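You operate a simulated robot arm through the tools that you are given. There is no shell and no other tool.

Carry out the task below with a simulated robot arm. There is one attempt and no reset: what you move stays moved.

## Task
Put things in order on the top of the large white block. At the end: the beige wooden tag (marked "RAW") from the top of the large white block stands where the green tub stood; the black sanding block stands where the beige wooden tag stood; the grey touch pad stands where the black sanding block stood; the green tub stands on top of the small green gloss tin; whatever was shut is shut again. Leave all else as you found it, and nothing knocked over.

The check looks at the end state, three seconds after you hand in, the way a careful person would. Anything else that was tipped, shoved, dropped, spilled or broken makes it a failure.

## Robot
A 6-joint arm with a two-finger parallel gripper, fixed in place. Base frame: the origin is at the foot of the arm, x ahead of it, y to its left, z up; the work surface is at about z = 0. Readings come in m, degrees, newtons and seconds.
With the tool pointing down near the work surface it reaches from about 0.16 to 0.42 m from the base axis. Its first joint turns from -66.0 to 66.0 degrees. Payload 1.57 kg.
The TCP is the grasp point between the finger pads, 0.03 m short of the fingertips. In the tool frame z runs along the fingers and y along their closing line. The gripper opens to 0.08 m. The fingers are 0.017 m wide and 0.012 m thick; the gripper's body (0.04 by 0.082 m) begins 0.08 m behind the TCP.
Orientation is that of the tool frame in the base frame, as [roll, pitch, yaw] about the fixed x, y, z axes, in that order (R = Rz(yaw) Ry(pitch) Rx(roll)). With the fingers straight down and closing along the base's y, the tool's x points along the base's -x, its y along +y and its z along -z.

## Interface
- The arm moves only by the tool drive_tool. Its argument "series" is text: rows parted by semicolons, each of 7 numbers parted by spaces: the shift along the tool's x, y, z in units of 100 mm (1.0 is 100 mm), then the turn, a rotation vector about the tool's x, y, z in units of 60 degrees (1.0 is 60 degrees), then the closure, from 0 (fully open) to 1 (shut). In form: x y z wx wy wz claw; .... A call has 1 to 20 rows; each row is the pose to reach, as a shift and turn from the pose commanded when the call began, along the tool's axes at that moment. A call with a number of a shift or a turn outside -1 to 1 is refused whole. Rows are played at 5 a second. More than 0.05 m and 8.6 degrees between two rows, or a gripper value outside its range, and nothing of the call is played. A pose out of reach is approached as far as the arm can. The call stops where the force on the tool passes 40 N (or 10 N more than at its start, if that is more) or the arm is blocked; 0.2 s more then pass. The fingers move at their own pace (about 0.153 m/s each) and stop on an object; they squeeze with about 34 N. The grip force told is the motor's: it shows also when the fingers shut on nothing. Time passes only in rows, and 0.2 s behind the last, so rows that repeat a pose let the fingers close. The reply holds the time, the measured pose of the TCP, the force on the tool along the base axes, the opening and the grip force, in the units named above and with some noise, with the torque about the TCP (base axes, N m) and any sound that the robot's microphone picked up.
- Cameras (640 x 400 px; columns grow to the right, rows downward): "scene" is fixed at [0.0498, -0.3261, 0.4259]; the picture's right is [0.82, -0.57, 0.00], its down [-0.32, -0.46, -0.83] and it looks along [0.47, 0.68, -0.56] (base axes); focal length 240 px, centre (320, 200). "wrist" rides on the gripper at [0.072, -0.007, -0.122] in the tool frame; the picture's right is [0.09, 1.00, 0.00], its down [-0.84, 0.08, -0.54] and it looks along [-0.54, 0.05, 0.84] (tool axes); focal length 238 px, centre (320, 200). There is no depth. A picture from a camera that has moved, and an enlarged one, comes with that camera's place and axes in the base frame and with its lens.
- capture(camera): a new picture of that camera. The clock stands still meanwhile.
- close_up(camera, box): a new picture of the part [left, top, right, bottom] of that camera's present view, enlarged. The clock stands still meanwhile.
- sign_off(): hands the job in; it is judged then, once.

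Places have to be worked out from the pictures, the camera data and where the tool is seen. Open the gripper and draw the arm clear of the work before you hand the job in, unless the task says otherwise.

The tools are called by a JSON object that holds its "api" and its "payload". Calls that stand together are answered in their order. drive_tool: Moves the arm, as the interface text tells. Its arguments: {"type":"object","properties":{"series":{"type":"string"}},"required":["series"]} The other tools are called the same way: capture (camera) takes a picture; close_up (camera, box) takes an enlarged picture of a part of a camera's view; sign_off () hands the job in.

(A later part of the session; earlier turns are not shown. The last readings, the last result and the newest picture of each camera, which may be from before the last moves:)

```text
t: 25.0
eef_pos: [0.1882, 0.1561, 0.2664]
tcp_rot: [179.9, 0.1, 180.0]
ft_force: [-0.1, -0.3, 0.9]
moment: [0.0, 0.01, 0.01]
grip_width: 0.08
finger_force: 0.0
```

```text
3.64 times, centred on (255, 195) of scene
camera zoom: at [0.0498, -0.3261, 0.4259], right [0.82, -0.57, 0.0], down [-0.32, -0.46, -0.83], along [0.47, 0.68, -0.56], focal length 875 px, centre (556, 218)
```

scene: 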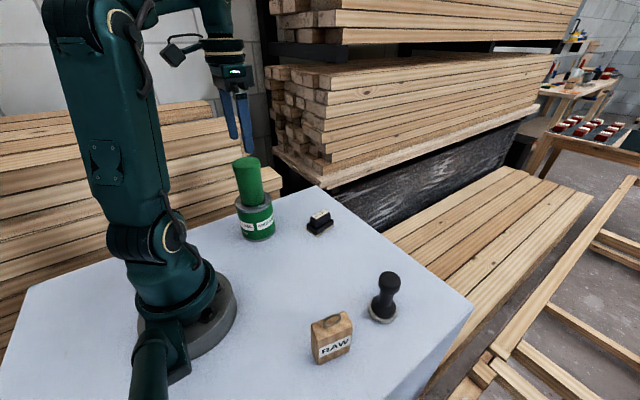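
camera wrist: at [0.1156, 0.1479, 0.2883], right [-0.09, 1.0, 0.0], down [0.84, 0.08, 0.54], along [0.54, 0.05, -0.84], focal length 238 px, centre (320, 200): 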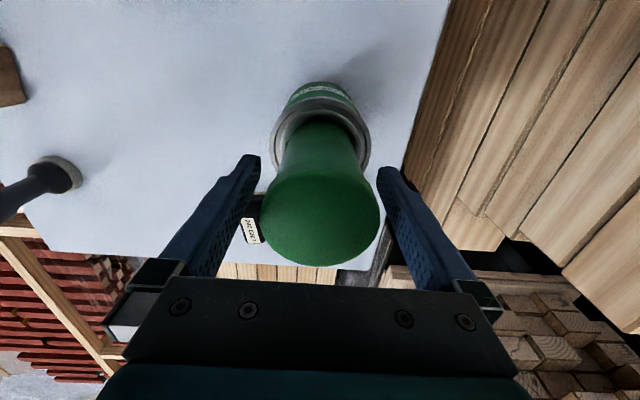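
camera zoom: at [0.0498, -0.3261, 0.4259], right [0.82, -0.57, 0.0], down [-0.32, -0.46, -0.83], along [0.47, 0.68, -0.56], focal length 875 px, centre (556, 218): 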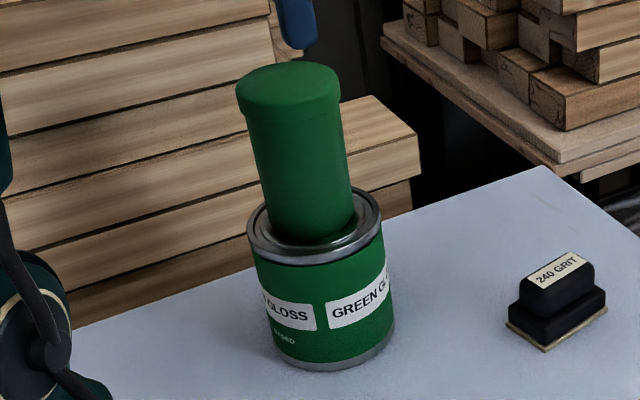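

The tub stands upright and centred on the tin with its lid on. Next is the tag: I'll travel at height, bowing outward, to view it from above.

{"api": "drive_tool", "payload": {"series": "-0.1 -0.2 0 0 0 0 0; -0.2 -0.5 0 0 0 0 0; -0.3 -0.8 0 0 0 0 0; -0.35 -1.0 0 0 0 0 0"}}

{"api": "drive_tool", "payload": {"series": "0 -0.3 0 0 0 0 0; 0 -0.6 0 0 0 0 0; 0 -0.8 0 0 0 0 0; 0 -1.0 0 0 0 0 0"}}

{"api": "drive_tool", "payload": {"series": "0.05 -0.3 0 0 0 0 0; 0.1 -0.6 0.1 0 0 0 0; 0.15 -0.8 0.2 0 0 0 0; 0.15 -1.0 0.3 0 0 0 0; 0.15 -1.0 0.3 0 0 0 0"}}

{"api": "capture", "payload": {"camera": "wrist"}}

{"api": "capture", "payload": {"camera": "scene"}}

```text
t: 26.0
eef_pos: [0.2215, 0.0553, 0.2677]
tcp_rot: [180.0, 0.1, -180.0]
ft_force: [0.2, -0.4, 0.2]
moment: [0.0, 0.01, 0.0]
grip_width: 0.0799
finger_force: 0.1
```

```text
t: 27.0
eef_pos: [0.2216, -0.0458, 0.2667]
tcp_rot: [-180.0, 0.1, 180.0]
ft_force: [0.3, -0.1, -0.6]
moment: [0.01, -0.01, -0.02]
grip_width: 0.0795
finger_force: 0.1
```

```text
t: 28.2
eef_pos: [0.209, -0.1447, 0.2364]
tcp_rot: [-179.9, 0.1, 179.9]
ft_force: [-0.3, -0.4, 0.3]
moment: [0.03, -0.02, -0.01]
grip_width: 0.0801
finger_force: 0.1
```

```text
taken
camera wrist: at [0.1361, -0.1519, 0.3577], right [-0.09, 1.0, 0.0], down [0.84, 0.08, 0.54], along [0.54, 0.05, -0.84], focal length 238 px, centre (320, 200)
```

wrist: 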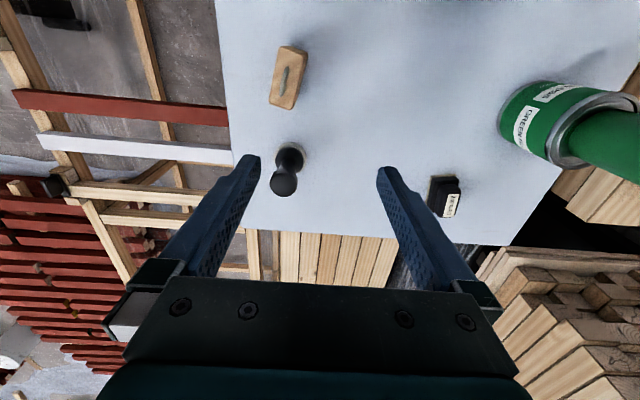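

```text
taken
```

scene: 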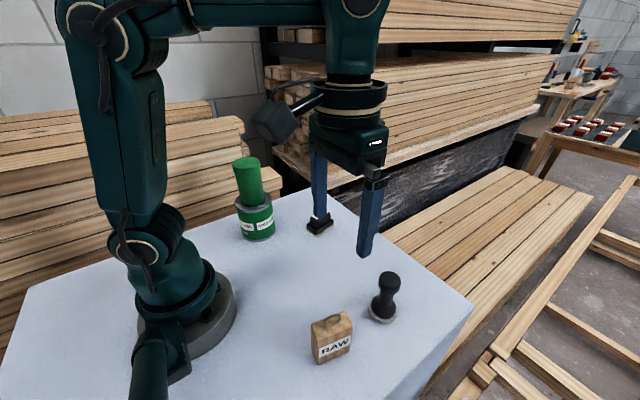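

Tag, touch pad and sanding block are all in view. I'll enlarge the tag from above to get its centre, thickness and heading.

{"api": "close_up", "payload": {"camera": "wrist", "box": [250, 30, 350, 120]}}

{"api": "close_up", "payload": {"camera": "wrist", "box": [240, 130, 330, 205]}}

{"api": "close_up", "payload": {"camera": "wrist", "box": [405, 160, 485, 230]}}

```text
4.44 times, centred on (300, 75) of wrist
camera zoom: at [0.1361, -0.1519, 0.3577], right [-0.09, 1.0, 0.0], down [0.84, 0.08, 0.54], along [0.54, 0.05, -0.84], focal length 1059 px, centre (409, 756)
```

zoom: 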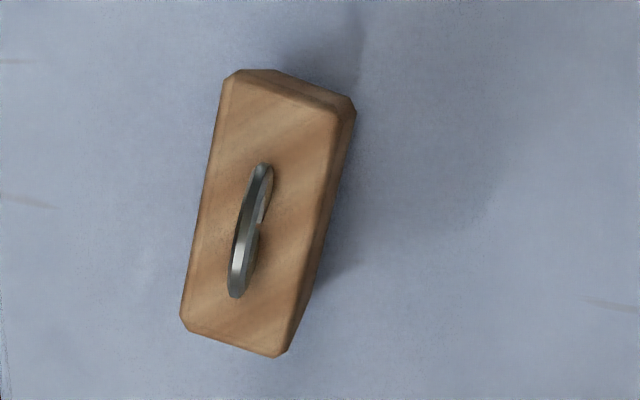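

```text
5.33 times, centred on (285, 168) of wrist
camera zoom: at [0.1361, -0.1519, 0.3577], right [-0.09, 1.0, 0.0], down [0.84, 0.08, 0.54], along [0.54, 0.05, -0.84], focal length 1271 px, centre (507, 373)
```

zoom: 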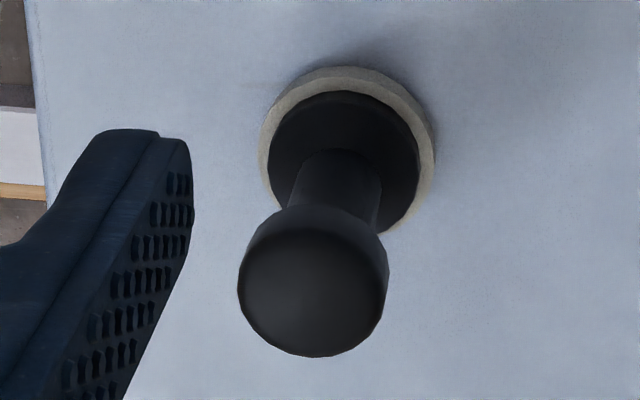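

```text
5.71 times, centred on (445, 195) of wrist
camera zoom: at [0.1361, -0.1519, 0.3577], right [-0.09, 1.0, 0.0], down [0.84, 0.08, 0.54], along [0.54, 0.05, -0.84], focal length 1362 px, centre (-394, 229)
```

zoom: 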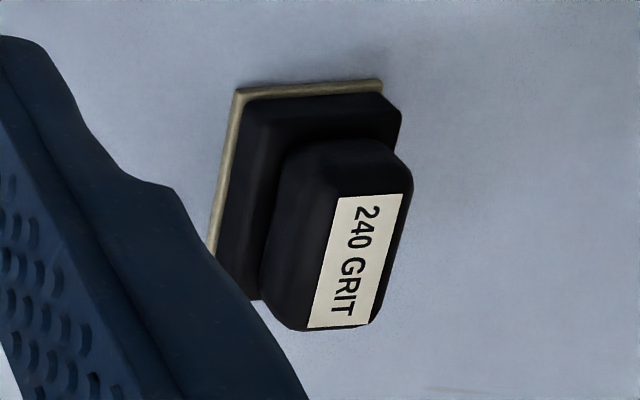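

The tag's top face centre maps to ≈ (0.1695, -0.186), its thickness is about 0.025 and its heading about -13°. I'll move above it and turn the gripper so the fingers close across that thickness.

{"api": "drive_tool", "payload": {"series": "0.1 -0.1 0.1 0 0 0.05 0; 0.2 -0.2 0.25 0 0 0.1 0; 0.3 -0.3 0.4 0 0 0.16 0; 0.395 -0.413 0.55 0 0 0.217 0; 0.395 -0.413 0.7 0 0 0.217 0; 0.395 -0.413 0.8 0 0 0.217 0; 0.395 -0.413 0.8 0 0 0.217 0"}}

{"api": "capture", "payload": {"camera": "wrist"}}

{"api": "capture", "payload": {"camera": "scene"}}

```text
t: 29.8
eef_pos: [0.1666, -0.1873, 0.1566]
tcp_rot: [-179.9, 0.0, 166.8]
ft_force: [0.2, -0.5, -0.1]
moment: [0.0, -0.04, -0.02]
grip_width: 0.0799
finger_force: 0.1
```

```text
taken
camera wrist: at [0.0956, -0.1771, 0.2783], right [0.14, 0.99, 0.0], down [0.83, -0.11, 0.54], along [0.54, -0.07, -0.84], focal length 238 px, centre (320, 200)
```

wrist: 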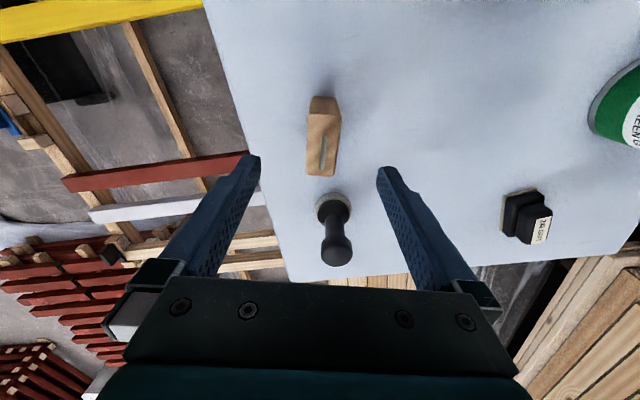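

```text
taken
```

scene: 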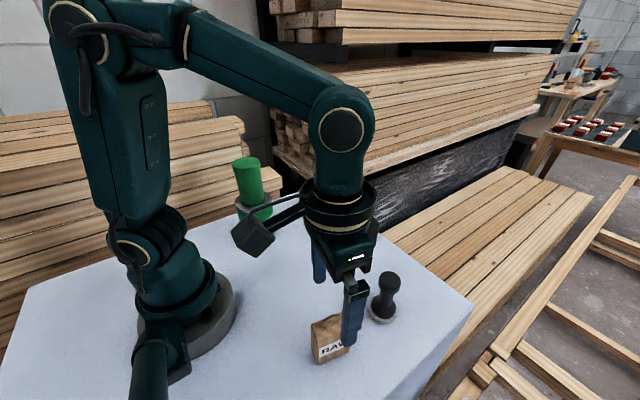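

The fingers straddle the tag; I'll zoom to verify heading and centring before descending.

{"api": "close_up", "payload": {"camera": "wrist", "box": [240, 80, 410, 190]}}

{"api": "close_up", "payload": {"camera": "scene", "box": [290, 250, 410, 370]}}

```text
3.64 times, centred on (325, 135) of wrist
camera zoom: at [0.0956, -0.1771, 0.2783], right [0.14, 0.99, 0.0], down [0.83, -0.11, 0.54], along [0.54, -0.07, -0.84], focal length 867 px, centre (302, 436)
```

zoom: 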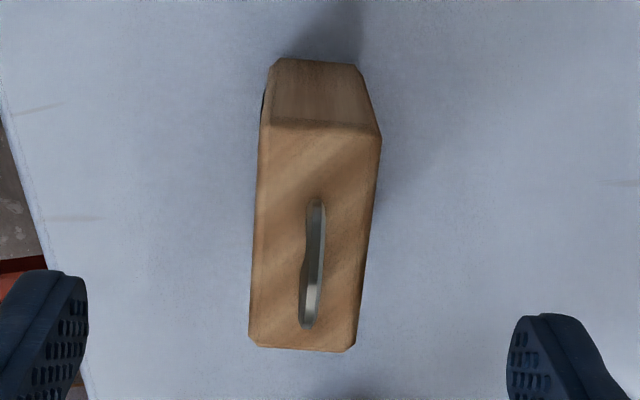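

```text
3.33 times, centred on (350, 310) of scene
camera zoom: at [0.0498, -0.3261, 0.4259], right [0.82, -0.57, 0.0], down [-0.32, -0.46, -0.83], along [0.47, 0.68, -0.56], focal length 802 px, centre (220, -167)
```

zoom: 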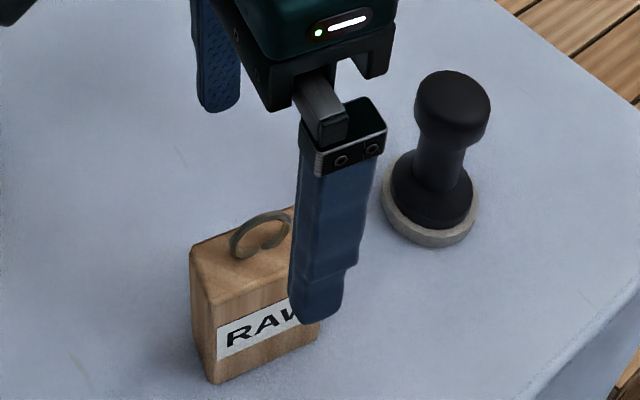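

The tag is about 3 mm from the finger midline, so I'll shift by that amount and descend around it to mid-height with the fingers open.

{"api": "drive_tool", "payload": {"series": "-0.035 0.027 0.1 0 0 0 0; -0.035 0.027 0.3 0 0 0 0; -0.035 0.027 0.5 0 0 0 0; -0.035 0.027 0.7 0 0 0 0; -0.035 0.027 0.85 0 0 0 0; -0.035 0.027 1.0 0 0 0 0; -0.035 0.027 1.0 0 0 0 0"}}

{"api": "capture", "payload": {"camera": "wrist"}}

{"api": "close_up", "payload": {"camera": "scene", "box": [270, 260, 410, 380]}}

```text
t: 31.4
eef_pos: [0.1706, -0.1857, 0.0572]
tcp_rot: [-180.0, 0.1, 166.9]
ft_force: [-0.6, 0.2, 0.3]
moment: [0.02, 0.01, 0.0]
grip_width: 0.0801
finger_force: 0.1
```

```text
taken
camera wrist: at [0.099, -0.1755, 0.1781], right [0.14, 0.99, 0.0], down [0.83, -0.11, 0.54], along [0.54, -0.07, -0.84], focal length 238 px, centre (320, 200)
```

wrist: 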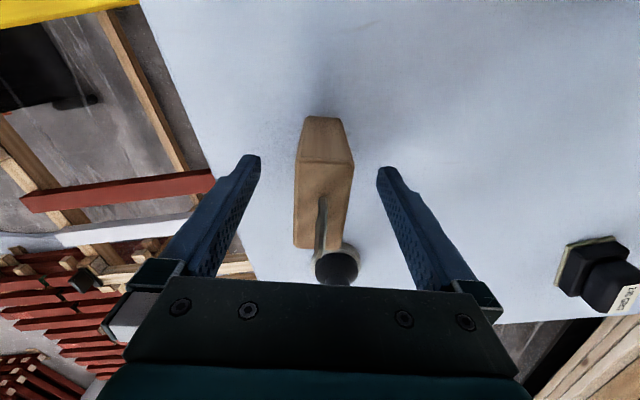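

```text
3.33 times, centred on (340, 320) of scene
camera zoom: at [0.0498, -0.3261, 0.4259], right [0.82, -0.57, 0.0], down [-0.32, -0.46, -0.83], along [0.47, 0.68, -0.56], focal length 802 px, centre (253, -200)
```

zoom: 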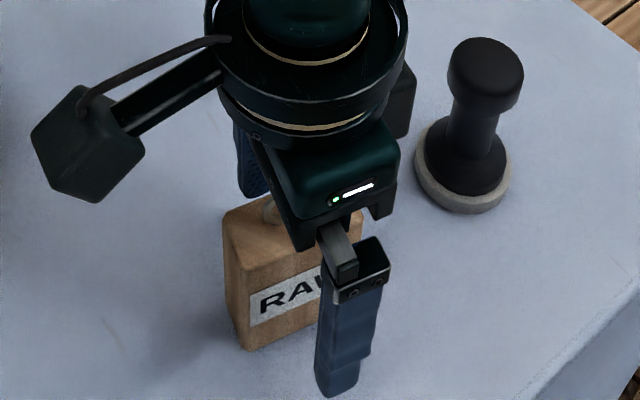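

The tag is between the open fingers and clear of both. I'll close on it now.

{"api": "drive_tool", "payload": {"series": "0 0 0 0 0 0 0.3; 0 0 0 0 0 0 0.5; 0 0 0 0 0 0 0.65; 0 0 0 0 0 0 0.8; 0 0 0 0 0 0 0.9; 0 0 0 0 0 0 0.9"}}

{"api": "capture", "payload": {"camera": "wrist"}}

{"api": "close_up", "payload": {"camera": "scene", "box": [270, 260, 410, 380]}}

```text
t: 32.8
eef_pos: [0.1719, -0.1852, 0.0573]
tcp_rot: [-179.9, 0.1, 167.0]
ft_force: [-1.0, 0.5, -0.1]
moment: [0.0, 0.01, 0.0]
grip_width: 0.0273
finger_force: 34.3
```

```text
taken
camera wrist: at [0.099, -0.1756, 0.1784], right [0.14, 0.99, 0.0], down [0.83, -0.11, 0.54], along [0.54, -0.07, -0.84], focal length 238 px, centre (320, 200)
```

wrist: 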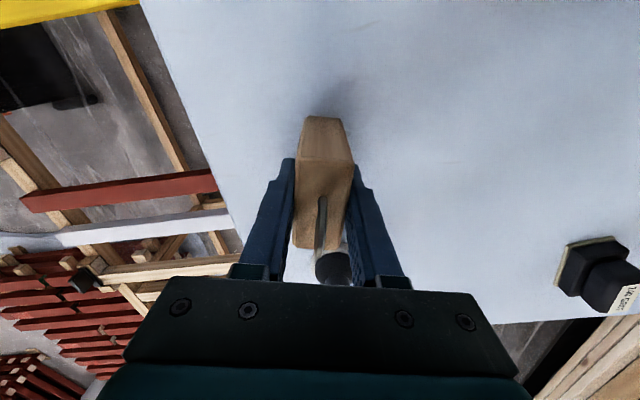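

```text
3.33 times, centred on (340, 320) of scene
camera zoom: at [0.0498, -0.3261, 0.4259], right [0.82, -0.57, 0.0], down [-0.32, -0.46, -0.83], along [0.47, 0.68, -0.56], focal length 802 px, centre (253, -200)
```

zoom: 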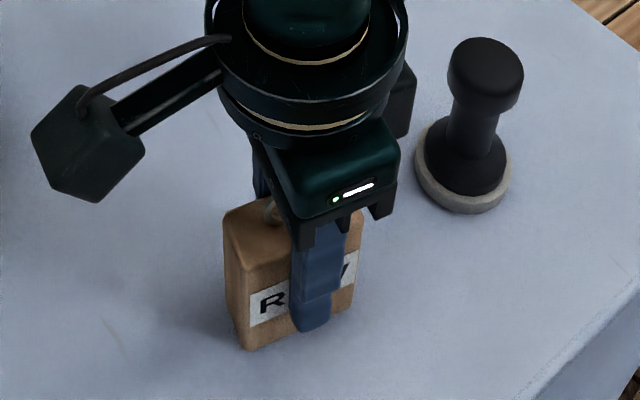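

The tag is gripped at 0.0273 m and has not shifted. I'll lift it slowly and straight up, then check.

{"api": "drive_tool", "payload": {"series": "0 0 -0.03 0 0 0 0.9; 0 0 -0.08 0 0 0 0.9; 0 0 -0.2 0 0 0 0.9; 0 0 -0.35 0 0 0 0.9; 0 0 -0.5 0 0 0 0.9; 0 0 -0.65 0 0 0 0.9; 0 0 -0.8 0 0 0 0.9; 0 0 -0.95 0 0 0 0.9; 0 0 -1.0 0 0 0 0.9; 0 0 -1.0 0 0 0 0.9"}}

{"api": "capture", "payload": {"camera": "scene"}}

```text
t: 35.0
eef_pos: [0.1705, -0.1854, 0.1587]
tcp_rot: [-180.0, 0.1, 166.9]
ft_force: [0.6, -0.5, -0.4]
moment: [0.04, 0.02, 0.01]
grip_width: 0.0274
finger_force: 34.2
```

```text
taken
```

scene: 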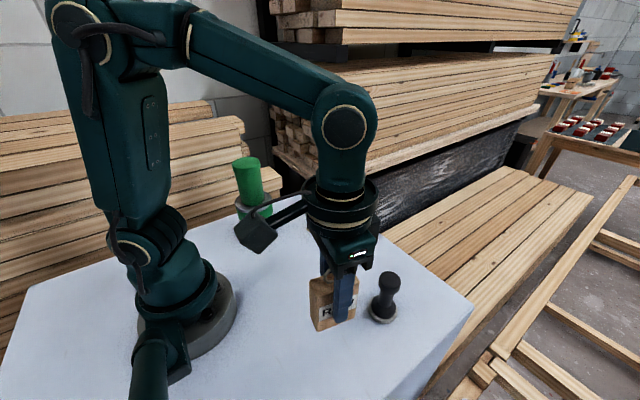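

The tag hangs straight in the grip. I'll raise it a bit more and carry it in two stages toward the tub's old spot at (0.348, -0.0655), well above the touch pad's knob.

{"api": "drive_tool", "payload": {"series": "0 0 -0.15 0 0 0 0.9; 0 0 -0.3 0 0 0 0.9; -0.12 0.13 -0.3 0 0 0 0.9; -0.25 0.27 -0.3 0 0 0 0.9; -0.38 0.41 -0.3 0 0 0 0.9; -0.5 0.55 -0.3 0 0 0 0.9; -0.62 0.68 -0.3 0 0 0 0.9; -0.719 0.786 -0.3 0 0 0 0.9; -0.719 0.786 -0.3 0 0 0 0.9"}}

{"api": "drive_tool", "payload": {"series": "-0.12 0.13 0 0 0 0 0.9; -0.25 0.27 0 0 0 0 0.9; -0.38 0.41 0 0 0 0 0.9; -0.5 0.55 0 0 0 0 0.9; -0.62 0.68 0 0 0 0 0.9; -0.719 0.786 0 0 0 0 0.9; -0.719 0.786 0 0 0 0 0.9"}}

{"api": "capture", "payload": {"camera": "wrist"}}

{"api": "capture", "payload": {"camera": "scene"}}

```text
t: 37.0
eef_pos: [0.2596, -0.1242, 0.1866]
tcp_rot: [-180.0, 0.1, 166.9]
ft_force: [0.0, 0.0, -1.1]
moment: [0.0, 0.0, 0.0]
grip_width: 0.0272
finger_force: 33.2
```

```text
t: 38.6
eef_pos: [0.3458, -0.065, 0.1873]
tcp_rot: [179.9, -0.1, 166.9]
ft_force: [-0.2, 0.1, -1.0]
moment: [0.01, 0.04, -0.02]
grip_width: 0.0276
finger_force: 34.5
```

```text
taken
camera wrist: at [0.2741, -0.0544, 0.3097], right [0.14, 0.99, 0.0], down [0.83, -0.11, 0.54], along [0.54, -0.07, -0.84], focal length 238 px, centre (320, 200)
```

wrist: 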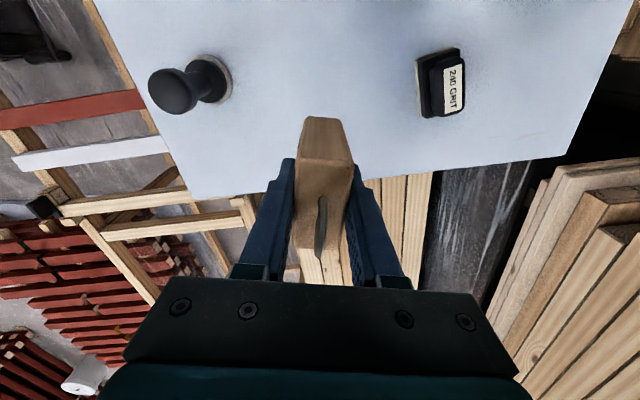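

```text
taken
```

scene: 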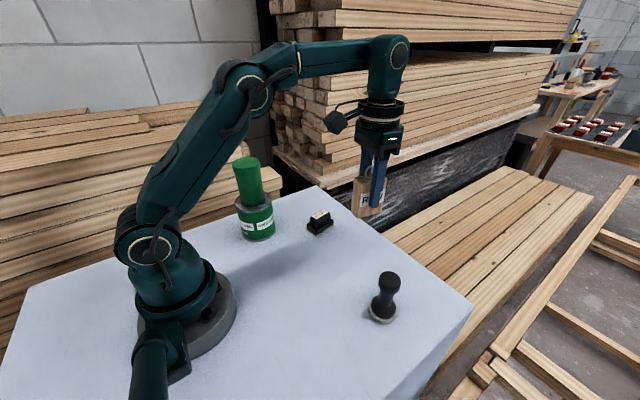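

The tag is over the tub's old place. I'll lower it to a couple of centimetres above the surface.

{"api": "drive_tool", "payload": {"series": "0 0 0.15 0 0 0 0.9; 0 0 0.3 0 0 0 0.9; 0 0 0.45 0 0 0 0.9; 0 0 0.6 0 0 0 0.9; 0 0 0.75 0 0 0 0.9; 0 0 0.9 0 0 0 0.9; 0 0 1.0 0 0 0 0.9; 0 0 1.0 0 0 0 0.9"}}

{"api": "drive_tool", "payload": {"series": "-0.005 0 0.08 0 0 0 0.9; -0.005 0 0.16 0 0 0 0.9; -0.005 0 0.22 0 0 0 0.9; -0.005 0 0.26 0 0 0 0.9; -0.005 0 0.26 0 0 0 0.9"}}

{"api": "close_up", "payload": {"camera": "scene", "box": [310, 190, 420, 280]}}

{"api": "capture", "payload": {"camera": "wrist"}}

```text
t: 40.4
eef_pos: [0.3495, -0.0644, 0.087]
tcp_rot: [-180.0, 0.1, 167.0]
ft_force: [0.7, -0.6, -0.7]
moment: [0.0, 0.01, 0.01]
grip_width: 0.0271
finger_force: 34.4
```

```text
t: 41.6
eef_pos: [0.3477, -0.0639, 0.0606]
tcp_rot: [-179.9, 0.0, 166.8]
ft_force: [-0.2, 0.5, -0.6]
moment: [0.0, -0.01, 0.0]
grip_width: 0.0274
finger_force: 34.1
```

```text
4.44 times, centred on (365, 235) of scene
camera zoom: at [0.0498, -0.3261, 0.4259], right [0.82, -0.57, 0.0], down [-0.32, -0.46, -0.83], along [0.47, 0.68, -0.56], focal length 1069 px, centre (120, 44)
```

zoom: 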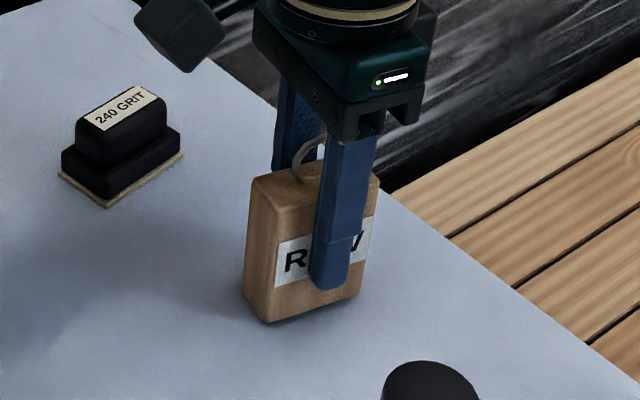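

```text
taken
camera wrist: at [0.2762, -0.0538, 0.182], right [0.14, 0.99, 0.0], down [0.83, -0.11, 0.54], along [0.54, -0.07, -0.84], focal length 238 px, centre (320, 200)
```

wrist: 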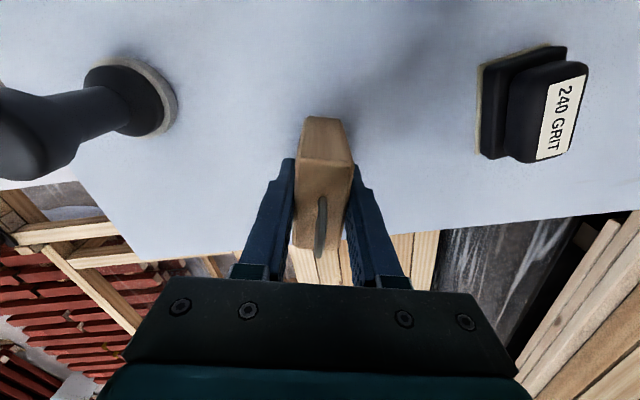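

In the scene view the tag's base centre lies within about 1 px of where the tub's base was. I'll creep down the last few millimetres looking for contact.

{"api": "drive_tool", "payload": {"series": "0 0 0.01 0 0 0 0.9; 0 0 0.02 0 0 0 0.9; 0 0 0.026 0 0 0 0.9; 0 0 0.03 0 0 0 0.9; 0 0 0.03 0 0 0 0.9"}}

```text
t: 42.8
eef_pos: [0.3477, -0.0647, 0.0585]
tcp_rot: [-179.9, 0.1, 166.9]
ft_force: [0.0, 0.7, -1.4]
moment: [0.02, -0.03, -0.04]
grip_width: 0.0272
finger_force: 33.9
```

No contact yet; another millimetre down.

{"api": "drive_tool", "payload": {"series": "0 0 0.005 0 0 0 0.9; 0 0 0.01 0 0 0 0.9; 0 0 0.01 0 0 0 0.9"}}

```text
t: 43.6
eef_pos: [0.3471, -0.0652, 0.0574]
tcp_rot: [-179.9, 0.2, 166.9]
ft_force: [-0.6, 0.0, -0.9]
moment: [0.01, -0.02, 0.0]
grip_width: 0.0272
finger_force: 34.6
```

Still free at z ≈ 0.0574. I'll continue down in sub-millimetre steps.

{"api": "drive_tool", "payload": {"series": "0 0 0.004 0 0 0 0.9; 0 0 0.008 0 0 0 0.9; 0 0 0.008 0 0 0 0.9"}}

```text
t: 44.4
eef_pos: [0.348, -0.0644, 0.0569]
tcp_rot: [180.0, 0.1, 167.0]
ft_force: [-1.5, -2.1, 11.6]
moment: [-0.07, 0.15, -0.01]
grip_width: 0.0272
finger_force: 34.2
```

Contact (about 12 N). I'll ease back half a millimetre, then open the fingers gently.

{"api": "drive_tool", "payload": {"series": "0 0 -0.005 0 0 0 0.9; 0 0 -0.005 0 0 0 0.9"}}

{"api": "drive_tool", "payload": {"series": "0 0 0 0 0 0 0.66; 0 0 0 0 0 0 0.6; 0 0 0 0 0 0 0.45; 0 0 0 0 0 0 0.2; 0 0 0 0 0 0 0; 0 0 0 0 0 0 0"}}

{"api": "close_up", "payload": {"camera": "scene", "box": [310, 190, 420, 280]}}

{"api": "capture", "payload": {"camera": "wrist"}}

```text
t: 45.0
eef_pos: [0.3479, -0.0645, 0.0572]
tcp_rot: [179.9, 0.1, 166.9]
ft_force: [-3.1, -2.8, 15.6]
moment: [-0.13, 0.2, 0.03]
grip_width: 0.0275
finger_force: 34.6
```

```text
t: 46.4
eef_pos: [0.347, -0.0648, 0.058]
tcp_rot: [180.0, 0.2, 166.9]
ft_force: [-0.2, 0.3, 0.6]
moment: [-0.01, 0.0, 0.01]
grip_width: 0.0801
finger_force: 0.0
```

```text
4.44 times, centred on (365, 235) of scene
camera zoom: at [0.0498, -0.3261, 0.4259], right [0.82, -0.57, 0.0], down [-0.32, -0.46, -0.83], along [0.47, 0.68, -0.56], focal length 1069 px, centre (120, 44)
```

zoom: 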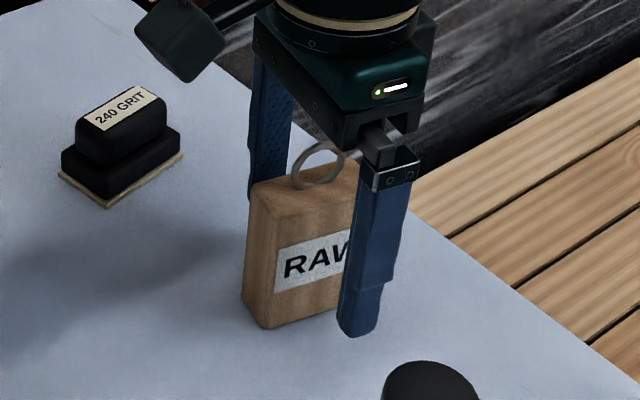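

```text
taken
camera wrist: at [0.2758, -0.0548, 0.1779], right [0.14, 0.99, 0.0], down [0.83, -0.11, 0.54], along [0.54, -0.07, -0.84], focal length 238 px, centre (320, 200)
```

wrist: 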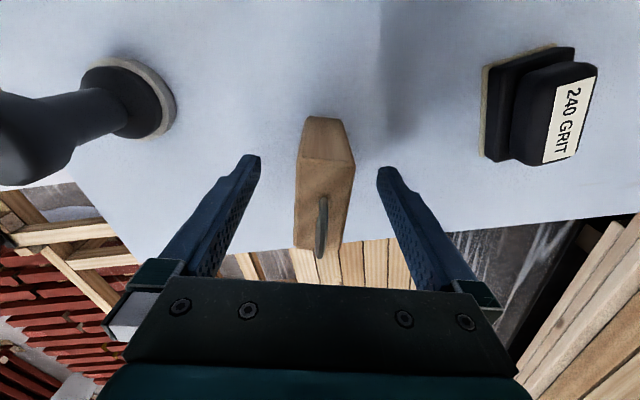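

The tag stands upright at the tub's old spot. I'll rise clear of it.

{"api": "drive_tool", "payload": {"series": "0 0 -0.1 0 0 0 0; 0 0 -0.25 0 0 0 0; 0 0 -0.45 0 0 0 0; 0 0 -0.65 0 0 0 0; 0 0 -0.85 0 0 0 0; 0 0 -1.0 0 0 0 0; 0 0 -1.0 0 0 0 0"}}

{"api": "drive_tool", "payload": {"series": "0.06 0.2 -0.1 0 0 -0.08 0; 0.12 0.4 -0.1 0 0 -0.16 0; 0.2 0.6 -0.1 0 0 -0.24 0; 0.3 0.8 -0.1 0 0 -0.32 0; 0.38 1.0 -0.1 0 0 -0.395 0; 0.38 1.0 -0.1 0 0 -0.395 0"}}

{"api": "capture", "payload": {"camera": "wrist"}}

{"api": "capture", "payload": {"camera": "scene"}}

```text
t: 48.0
eef_pos: [0.347, -0.0644, 0.1573]
tcp_rot: [-180.0, 0.1, 166.9]
ft_force: [-0.7, 0.1, 0.6]
moment: [-0.02, -0.01, 0.04]
grip_width: 0.0801
finger_force: 0.0
```

```text
t: 49.4
eef_pos: [0.3333, 0.0421, 0.1667]
tcp_rot: [180.0, 0.1, -169.3]
ft_force: [-0.9, 0.3, 0.0]
moment: [-0.01, 0.02, -0.02]
grip_width: 0.0798
finger_force: 0.1
```

```text
taken
camera wrist: at [0.2638, 0.0221, 0.2876], right [-0.27, 0.96, 0.0], down [0.81, 0.23, 0.54], along [0.52, 0.15, -0.84], focal length 238 px, centre (320, 200)
```

wrist: 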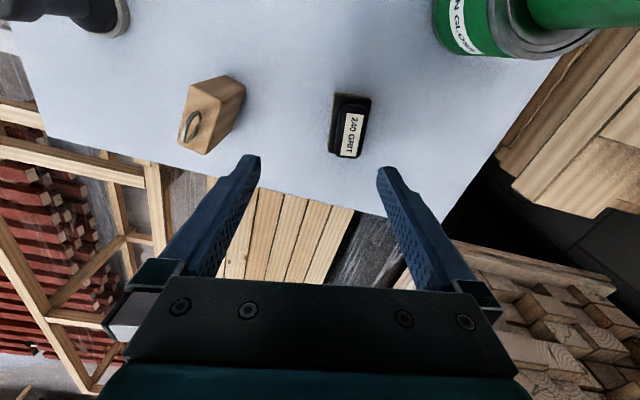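

```text
taken
```

scene: 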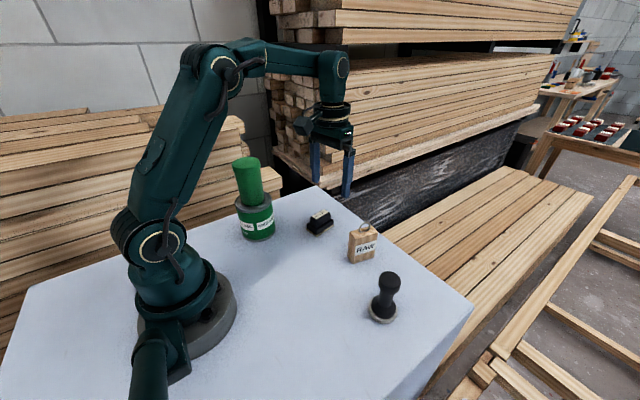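

The tag stands fine, and the sanding block is ahead. I'll enlarge it to measure its centre, heading and the step between handle and base.

{"api": "close_up", "payload": {"camera": "wrist", "box": [300, 80, 400, 170]}}

```text
4.44 times, centred on (350, 125) of wrist
camera zoom: at [0.2638, 0.0221, 0.2876], right [-0.27, 0.96, 0.0], down [0.81, 0.23, 0.54], along [0.52, 0.15, -0.84], focal length 1059 px, centre (187, 533)
```

zoom: 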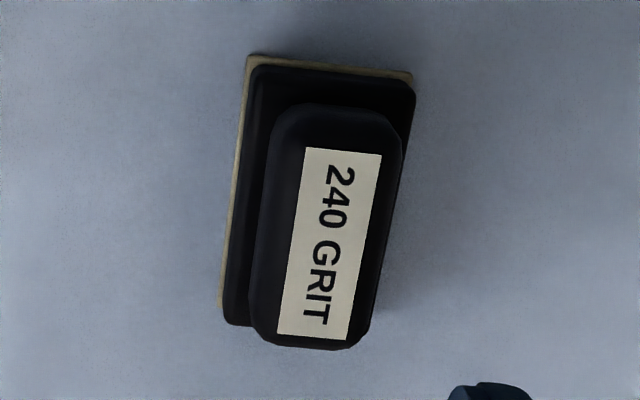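

The block's centre is (0.329, 0.0748), heading about 11° (the gripper matches), about 0.042 tall with the handle starting at roughly 0.017. I'll move over it and down to just above.

{"api": "drive_tool", "payload": {"series": "-0.01 0.16 0.05 0 0 0 0; -0.019 0.329 0.15 0 0 0 0; -0.019 0.329 0.35 0 0 0 0; -0.019 0.329 0.55 0 0 0 0; -0.019 0.329 0.75 0 0 0 0; -0.019 0.329 0.75 0 0 0 0"}}

{"api": "capture", "payload": {"camera": "wrist"}}

{"api": "close_up", "payload": {"camera": "scene", "box": [280, 170, 380, 260]}}

```text
t: 50.8
eef_pos: [0.3315, 0.0736, 0.0928]
tcp_rot: [180.0, 0.1, -169.4]
ft_force: [0.3, 0.0, -0.3]
moment: [-0.02, 0.02, 0.0]
grip_width: 0.0797
finger_force: 0.1
```

```text
taken
camera wrist: at [0.2618, 0.0538, 0.2143], right [-0.27, 0.96, 0.0], down [0.81, 0.23, 0.54], along [0.52, 0.15, -0.84], focal length 238 px, centre (320, 200)
```

wrist: 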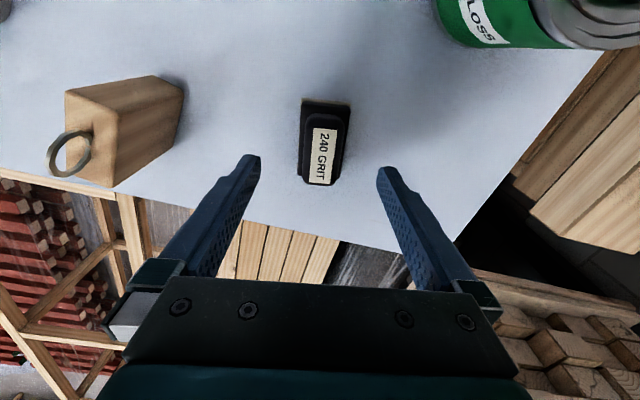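

```text
4.44 times, centred on (330, 215) of scene
camera zoom: at [0.0498, -0.3261, 0.4259], right [0.82, -0.57, 0.0], down [-0.32, -0.46, -0.83], along [0.47, 0.68, -0.56], focal length 1069 px, centre (276, 133)
```

zoom: 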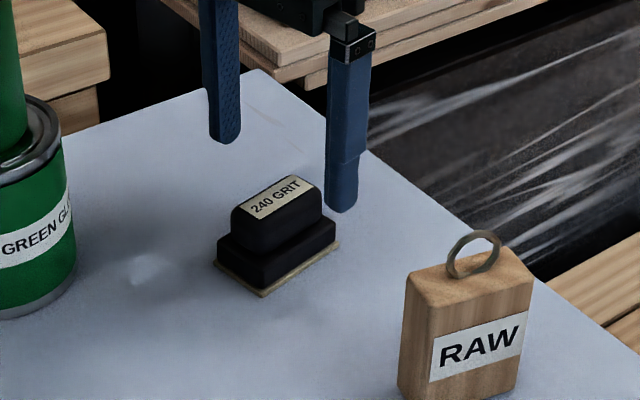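

The block sits between the fingers within 1–2 mm. I'll descend so the fingertips straddle its handle just above the base step.

{"api": "drive_tool", "payload": {"series": "0.015 0.012 0.1 0 0 0 0; 0.015 0.012 0.2 0 0 0 0; 0.015 0.012 0.3 0 0 0 0; 0.015 0.012 0.38 0 0 0 0; 0.015 0.012 0.415 0 0 0 0; 0.015 0.012 0.415 0 0 0 0"}}

{"api": "close_up", "payload": {"camera": "wrist", "box": [230, 90, 410, 270]}}

{"api": "close_up", "payload": {"camera": "scene", "box": [280, 180, 360, 250]}}

```text
t: 52.2
eef_pos: [0.327, 0.0763, 0.0501]
tcp_rot: [180.0, 0.1, -169.3]
ft_force: [-0.7, 0.3, -0.5]
moment: [0.04, 0.02, -0.02]
grip_width: 0.0799
finger_force: 0.0
```

```text
2.22 times, centred on (320, 180) of wrist
camera zoom: at [0.2582, 0.0564, 0.1717], right [-0.27, 0.96, 0.0], down [0.81, 0.23, 0.54], along [0.52, 0.15, -0.84], focal length 530 px, centre (320, 244)
```

zoom: 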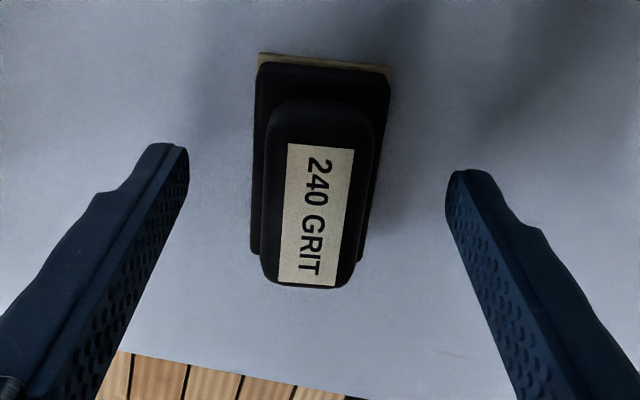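

```text
5.71 times, centred on (320, 215) of scene
camera zoom: at [0.0498, -0.3261, 0.4259], right [0.82, -0.57, 0.0], down [-0.32, -0.46, -0.83], along [0.47, 0.68, -0.56], focal length 1374 px, centre (320, 114)
```

zoom: 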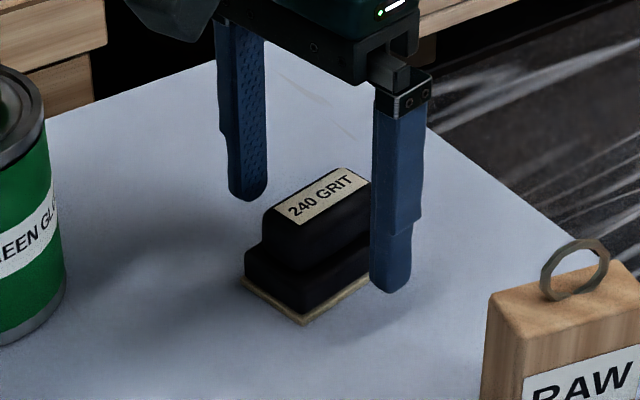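

The handle is centred between the fingertips. I'll close gently and read the opening.

{"api": "drive_tool", "payload": {"series": "0 0 0 0 0 0 0.3; 0 0 0 0 0 0 0.45; 0 0 0 0 0 0 0.6; 0 0 0 0 0 0 0.75; 0 0 0 0 0 0 0.85; 0 0 0 0 0 0 0.85"}}

{"api": "close_up", "payload": {"camera": "wrist", "box": [230, 90, 410, 270]}}

{"api": "close_up", "payload": {"camera": "scene", "box": [280, 180, 360, 250]}}

```text
t: 53.6
eef_pos: [0.3276, 0.0759, 0.0499]
tcp_rot: [179.9, 0.1, -169.4]
ft_force: [-0.5, 0.4, 0.2]
moment: [-0.01, -0.02, 0.02]
grip_width: 0.0291
finger_force: 33.3
```

```text
2.22 times, centred on (320, 180) of wrist
camera zoom: at [0.2582, 0.0564, 0.1718], right [-0.27, 0.96, 0.0], down [0.81, 0.23, 0.54], along [0.52, 0.15, -0.84], focal length 530 px, centre (320, 244)
```

zoom: 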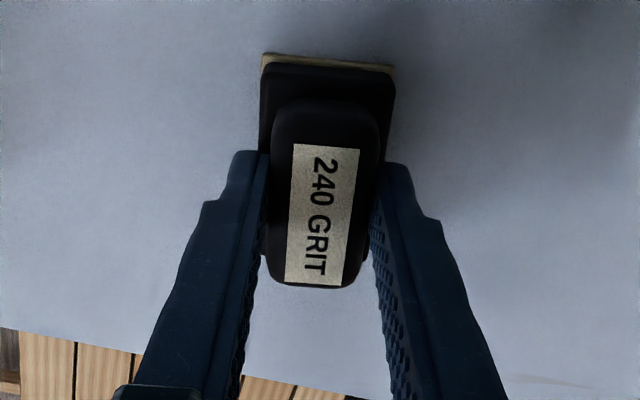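

```text
5.71 times, centred on (320, 215) of scene
camera zoom: at [0.0498, -0.3261, 0.4259], right [0.82, -0.57, 0.0], down [-0.32, -0.46, -0.83], along [0.47, 0.68, -0.56], focal length 1374 px, centre (320, 114)
```

zoom: 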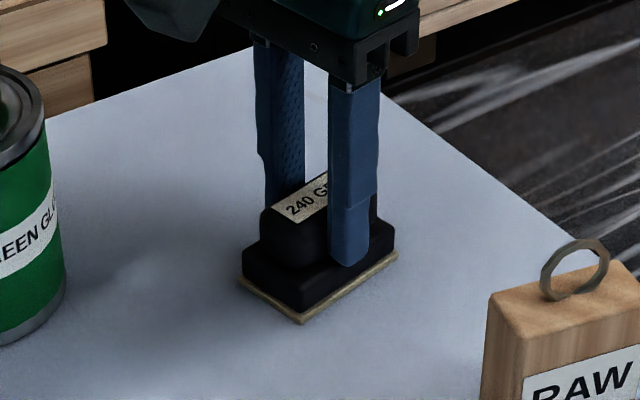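

The handle is gripped at 0.029 m. I'll lift slowly to confirm it is held, then raise it.

{"api": "drive_tool", "payload": {"series": "0 0 -0.03 0 0 0 0.85; 0 0 -0.08 0 0 0 0.85; 0 0 -0.2 0 0 0 0.85; 0 0 -0.35 0 0 0 0.85; 0 0 -0.5 0 0 0 0.85; 0 0 -0.65 0 0 0 0.85; 0 0 -0.8 0 0 0 0.85; 0 0 -1.0 0 0 0 0.85; 0 0 -1.0 0 0 0 0.85"}}

{"api": "close_up", "payload": {"camera": "scene", "box": [260, 120, 400, 280]}}

{"api": "close_up", "payload": {"camera": "wrist", "box": [230, 90, 410, 270]}}

```text
t: 55.6
eef_pos: [0.328, 0.0758, 0.1514]
tcp_rot: [180.0, 0.1, -169.4]
ft_force: [0.9, 0.1, -1.0]
moment: [-0.02, -0.04, 0.03]
grip_width: 0.029
finger_force: 34.0
```

```text
2.50 times, centred on (330, 200) of scene
camera zoom: at [0.0498, -0.3261, 0.4259], right [0.82, -0.57, 0.0], down [-0.32, -0.46, -0.83], along [0.47, 0.68, -0.56], focal length 601 px, centre (295, 200)
```

zoom: 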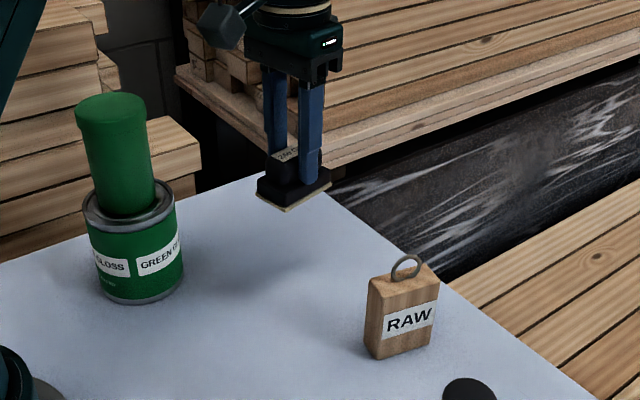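

```text
2.22 times, centred on (320, 180) of wrist
camera zoom: at [0.2573, 0.056, 0.2718], right [-0.27, 0.96, 0.0], down [0.81, 0.23, 0.54], along [0.52, 0.15, -0.84], focal length 530 px, centre (320, 244)
```

zoom: 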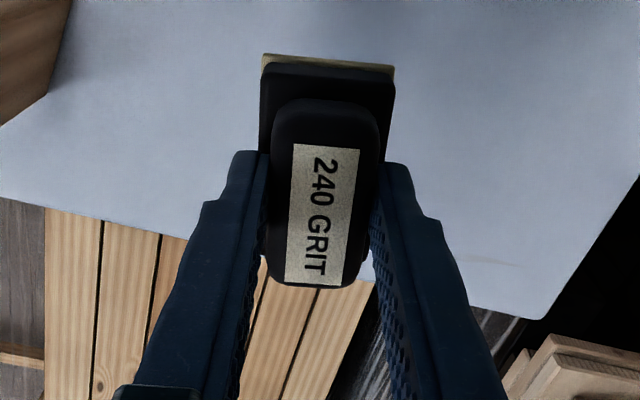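

The sanding block hangs level in the grip. I'll carry it in three stages to the tag's old place at (0.172, -0.1855), passing well above the surface and away from the tag and touch pad.

{"api": "drive_tool", "payload": {"series": "0.08 -0.09 -0.1 0 0 0 0.85; 0.18 -0.2 -0.2 0 0 0 0.85; 0.3 -0.34 -0.3 0 0 0 0.85; 0.43 -0.48 -0.3 0 0 0 0.85; 0.55 -0.62 -0.3 0 0 0 0.85; 0.674 -0.763 -0.3 0 0 0 0.85"}}

{"api": "drive_tool", "payload": {"series": "0.12 -0.14 0 0 0 0 0.85; 0.24 -0.28 0 0 0 0 0.85; 0.36 -0.42 0 0 0 0 0.85; 0.48 -0.56 0 0 0 0 0.85; 0.6 -0.68 0 0 0 0 0.85; 0.674 -0.763 0 0 0 0 0.85"}}

{"api": "drive_tool", "payload": {"series": "0.12 -0.14 0 0 0 0 0.85; 0.24 -0.28 0 0 0 0 0.85; 0.36 -0.42 0 0 0 0 0.85; 0.48 -0.56 0 0 0 0 0.85; 0.6 -0.68 0 0 0 0 0.85; 0.674 -0.763 0 0 0 0 0.85; 0.674 -0.763 0 0 0 0 0.85"}}

{"api": "capture", "payload": {"camera": "wrist"}}

{"api": "capture", "payload": {"camera": "scene"}}

```text
t: 57.0
eef_pos: [0.2767, -0.01, 0.18]
tcp_rot: [-180.0, 0.1, -169.4]
ft_force: [-0.8, -0.9, -0.2]
moment: [0.01, -0.03, 0.0]
grip_width: 0.0287
finger_force: 34.1
```

```text
t: 58.4
eef_pos: [0.2232, -0.1002, 0.1788]
tcp_rot: [179.9, 0.1, -169.4]
ft_force: [-0.1, -0.6, -1.1]
moment: [-0.02, 0.0, 0.02]
grip_width: 0.0291
finger_force: 34.6
```

```text
t: 60.0
eef_pos: [0.1707, -0.1871, 0.1807]
tcp_rot: [-180.0, 0.1, -169.4]
ft_force: [0.0, -0.5, 0.1]
moment: [-0.04, -0.01, -0.02]
grip_width: 0.0292
finger_force: 34.5
```

```text
taken
camera wrist: at [0.1011, -0.2071, 0.3025], right [-0.27, 0.96, 0.0], down [0.81, 0.23, 0.54], along [0.52, 0.15, -0.84], focal length 238 px, centre (320, 200)
```

wrist: 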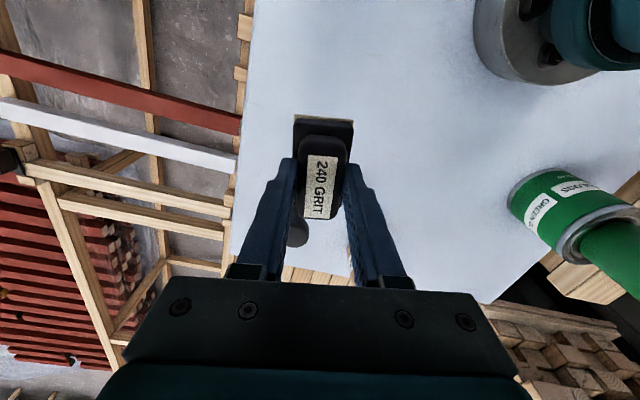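

```text
taken
```

scene: 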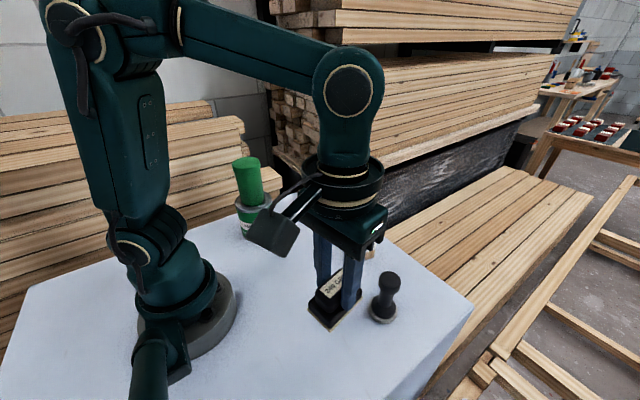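

The block is above the tag's old place (TCP 0.171, -0.187). I'll lower it to just above the surface.

{"api": "drive_tool", "payload": {"series": "0 0.01 0.15 0 0 0 0.85; 0 0.01 0.3 0 0 0 0.85; 0 0.01 0.45 0 0 0 0.85; 0 0.01 0.6 0 0 0 0.85; 0 0.01 0.75 0 0 0 0.85; 0 0.01 0.9 0 0 0 0.85; 0 0.01 1.0 0 0 0 0.85; 0 0.01 1.0 0 0 0 0.85"}}

{"api": "drive_tool", "payload": {"series": "0 0 0.08 0 0 0 0.85; 0 0 0.16 0 0 0 0.85; 0 0 0.22 0 0 0 0.85; 0 0 0.265 0 0 0 0.85; 0 0 0.265 0 0 0 0.85"}}

{"api": "close_up", "payload": {"camera": "scene", "box": [270, 270, 410, 370]}}

{"api": "capture", "payload": {"camera": "wrist"}}

```text
t: 61.8
eef_pos: [0.1709, -0.1862, 0.0811]
tcp_rot: [-180.0, 0.0, -169.5]
ft_force: [0.6, -0.1, -0.7]
moment: [-0.02, 0.0, 0.02]
grip_width: 0.0288
finger_force: 33.6
```

```text
t: 63.0
eef_pos: [0.1698, -0.1851, 0.0534]
tcp_rot: [-180.0, 0.1, -169.4]
ft_force: [-0.5, -0.5, -1.1]
moment: [-0.01, 0.0, 0.03]
grip_width: 0.0288
finger_force: 33.8
```

```text
4.00 times, centred on (340, 320) of scene
camera zoom: at [0.0498, -0.3261, 0.4259], right [0.82, -0.57, 0.0], down [-0.32, -0.46, -0.83], along [0.47, 0.68, -0.56], focal length 962 px, centre (240, -280)
```

zoom: 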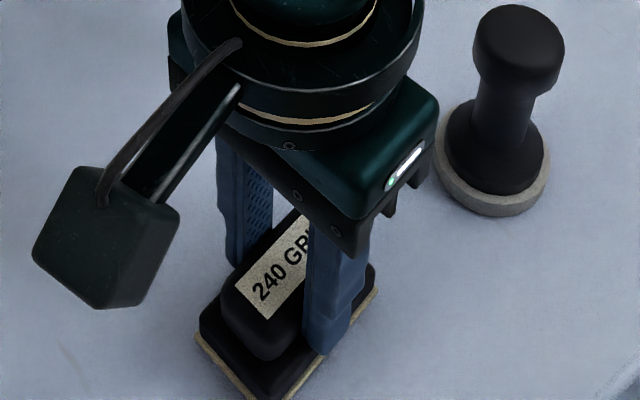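

```text
taken
camera wrist: at [0.1009, -0.2053, 0.175], right [-0.27, 0.96, 0.0], down [0.81, 0.23, 0.54], along [0.52, 0.15, -0.84], focal length 238 px, centre (320, 200)
```

wrist: 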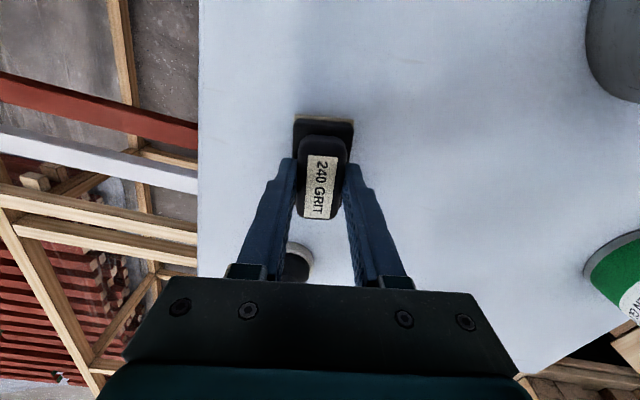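

In the scene view the block's base centre falls within about 1–2 px of the tag's old base centre. I'll trim x by -1 mm and creep down to the surface.

{"api": "drive_tool", "payload": {"series": "0.01 0 0.01 0 0 0 0.85; 0.01 0 0.018 0 0 0 0.85; 0.01 0 0.024 0 0 0 0.85; 0.01 0 0.024 0 0 0 0.85"}}

```text
t: 64.0
eef_pos: [0.1683, -0.1854, 0.05]
tcp_rot: [180.0, 0.1, -169.5]
ft_force: [0.1, 0.7, -1.3]
moment: [0.01, 0.02, 0.02]
grip_width: 0.0292
finger_force: 33.9
```

Not in contact yet at z ≈ 0.050; continuing in sub-millimetre steps.

{"api": "drive_tool", "payload": {"series": "0 0 0.004 0 0 0 0.85; 0 0 0.008 0 0 0 0.85; 0 0 0.008 0 0 0 0.85"}}

```text
t: 64.8
eef_pos: [0.1688, -0.1859, 0.0503]
tcp_rot: [-180.0, 0.1, -169.3]
ft_force: [-0.3, 1.1, 3.1]
moment: [0.05, -0.04, 0.0]
grip_width: 0.029
finger_force: 34.1
```

The force has turned upward (about 3 N), so the block touches the surface. I'll open the fingers.

{"api": "drive_tool", "payload": {"series": "0 0 0 0 0 0 0.64; 0 0 0 0 0 0 0.58; 0 0 0 0 0 0 0.45; 0 0 0 0 0 0 0.2; 0 0 0 0 0 0 0; 0 0 0 0 0 0 0"}}

{"api": "close_up", "payload": {"camera": "wrist", "box": [230, 90, 410, 270]}}

{"api": "close_up", "payload": {"camera": "scene", "box": [270, 290, 410, 390]}}

```text
t: 66.2
eef_pos: [0.1691, -0.1872, 0.0506]
tcp_rot: [179.9, 0.1, -169.4]
ft_force: [0.4, -0.3, 0.7]
moment: [0.03, 0.0, 0.0]
grip_width: 0.08
finger_force: 0.1
```

```text
2.22 times, centred on (320, 180) of wrist
camera zoom: at [0.0996, -0.2068, 0.1718], right [-0.27, 0.96, 0.0], down [0.81, 0.23, 0.54], along [0.52, 0.15, -0.84], focal length 530 px, centre (320, 244)
```

zoom: 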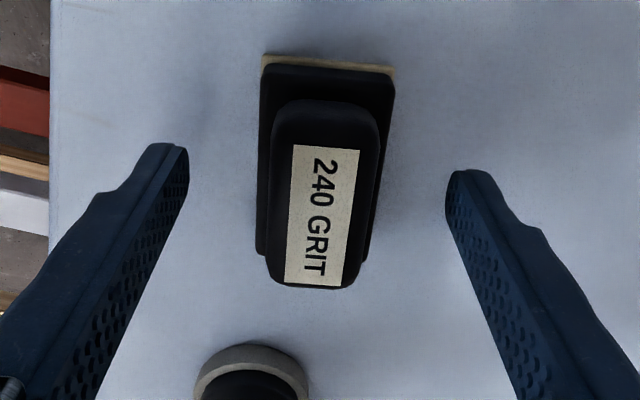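

```text
4.00 times, centred on (340, 340) of scene
camera zoom: at [0.0498, -0.3261, 0.4259], right [0.82, -0.57, 0.0], down [-0.32, -0.46, -0.83], along [0.47, 0.68, -0.56], focal length 962 px, centre (240, -360)
```

zoom: 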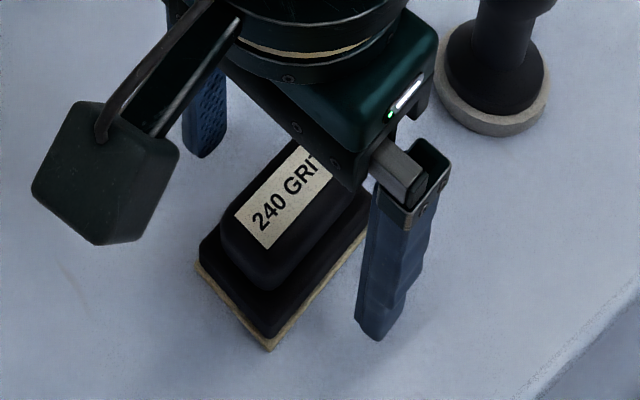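

The sanding block stands flat where the tag was. I'll rise clear and move toward the touch pad at about (0.288, -0.185), turning the gripper back to straight.

{"api": "drive_tool", "payload": {"series": "0 0 -0.1 0 0 0 0; 0 0 -0.25 0 0 0 0; 0 0 -0.45 0 0 0 0; 0 0 -0.65 0 0 0 0; 0 0 -0.85 0 0 0 0; 0 0 -1.0 0 0 0 0; 0 0 -1.0 0 0 0 0"}}

{"api": "drive_tool", "payload": {"series": "0 0 -0.15 0 0 0.04 0; 0 0 -0.3 0 0 0.08 0; -0.15 -0.03 -0.4 0 0 0.12 0; -0.3 -0.06 -0.4 0 0 0.177 0; -0.45 -0.09 -0.4 0 0 0.177 0; -0.6 -0.11 -0.4 0 0 0.177 0; -0.6 -0.11 -0.4 0 0 0.177 0"}}

{"api": "capture", "payload": {"camera": "wrist"}}

{"api": "capture", "payload": {"camera": "scene"}}

```text
t: 67.8
eef_pos: [0.1711, -0.1861, 0.1517]
tcp_rot: [180.0, 0.1, -169.4]
ft_force: [0.0, -0.1, 0.1]
moment: [0.02, 0.03, 0.0]
grip_width: 0.08
finger_force: 0.1
```

```text
t: 69.4
eef_pos: [0.2295, -0.1852, 0.1929]
tcp_rot: [180.0, 0.0, -180.0]
ft_force: [0.2, 0.6, 0.1]
moment: [0.01, 0.0, 0.01]
grip_width: 0.0799
finger_force: 0.1
```

```text
taken
camera wrist: at [0.1585, -0.1914, 0.3136], right [-0.09, 1.0, 0.0], down [0.84, 0.08, 0.54], along [0.54, 0.05, -0.84], focal length 238 px, centre (320, 200)
```

wrist: 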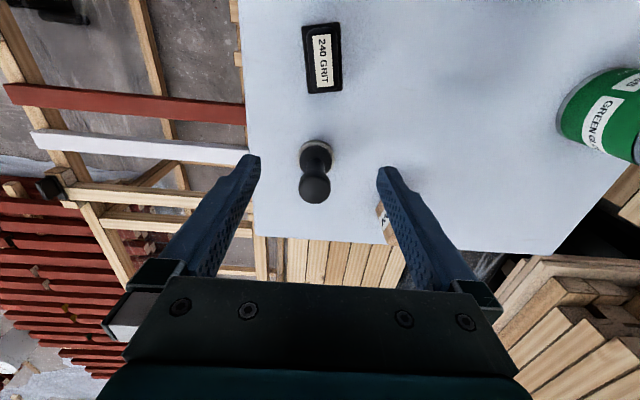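

```text
taken
```

scene: 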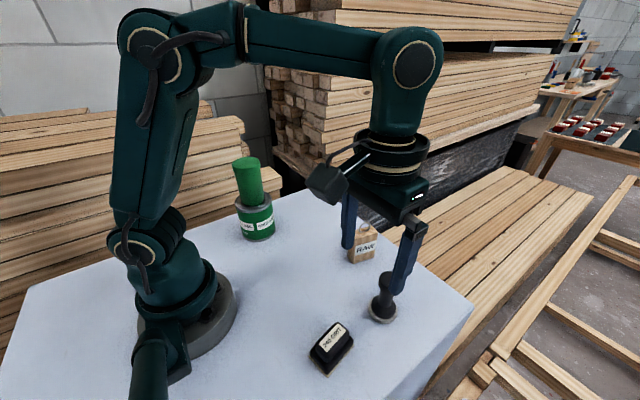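

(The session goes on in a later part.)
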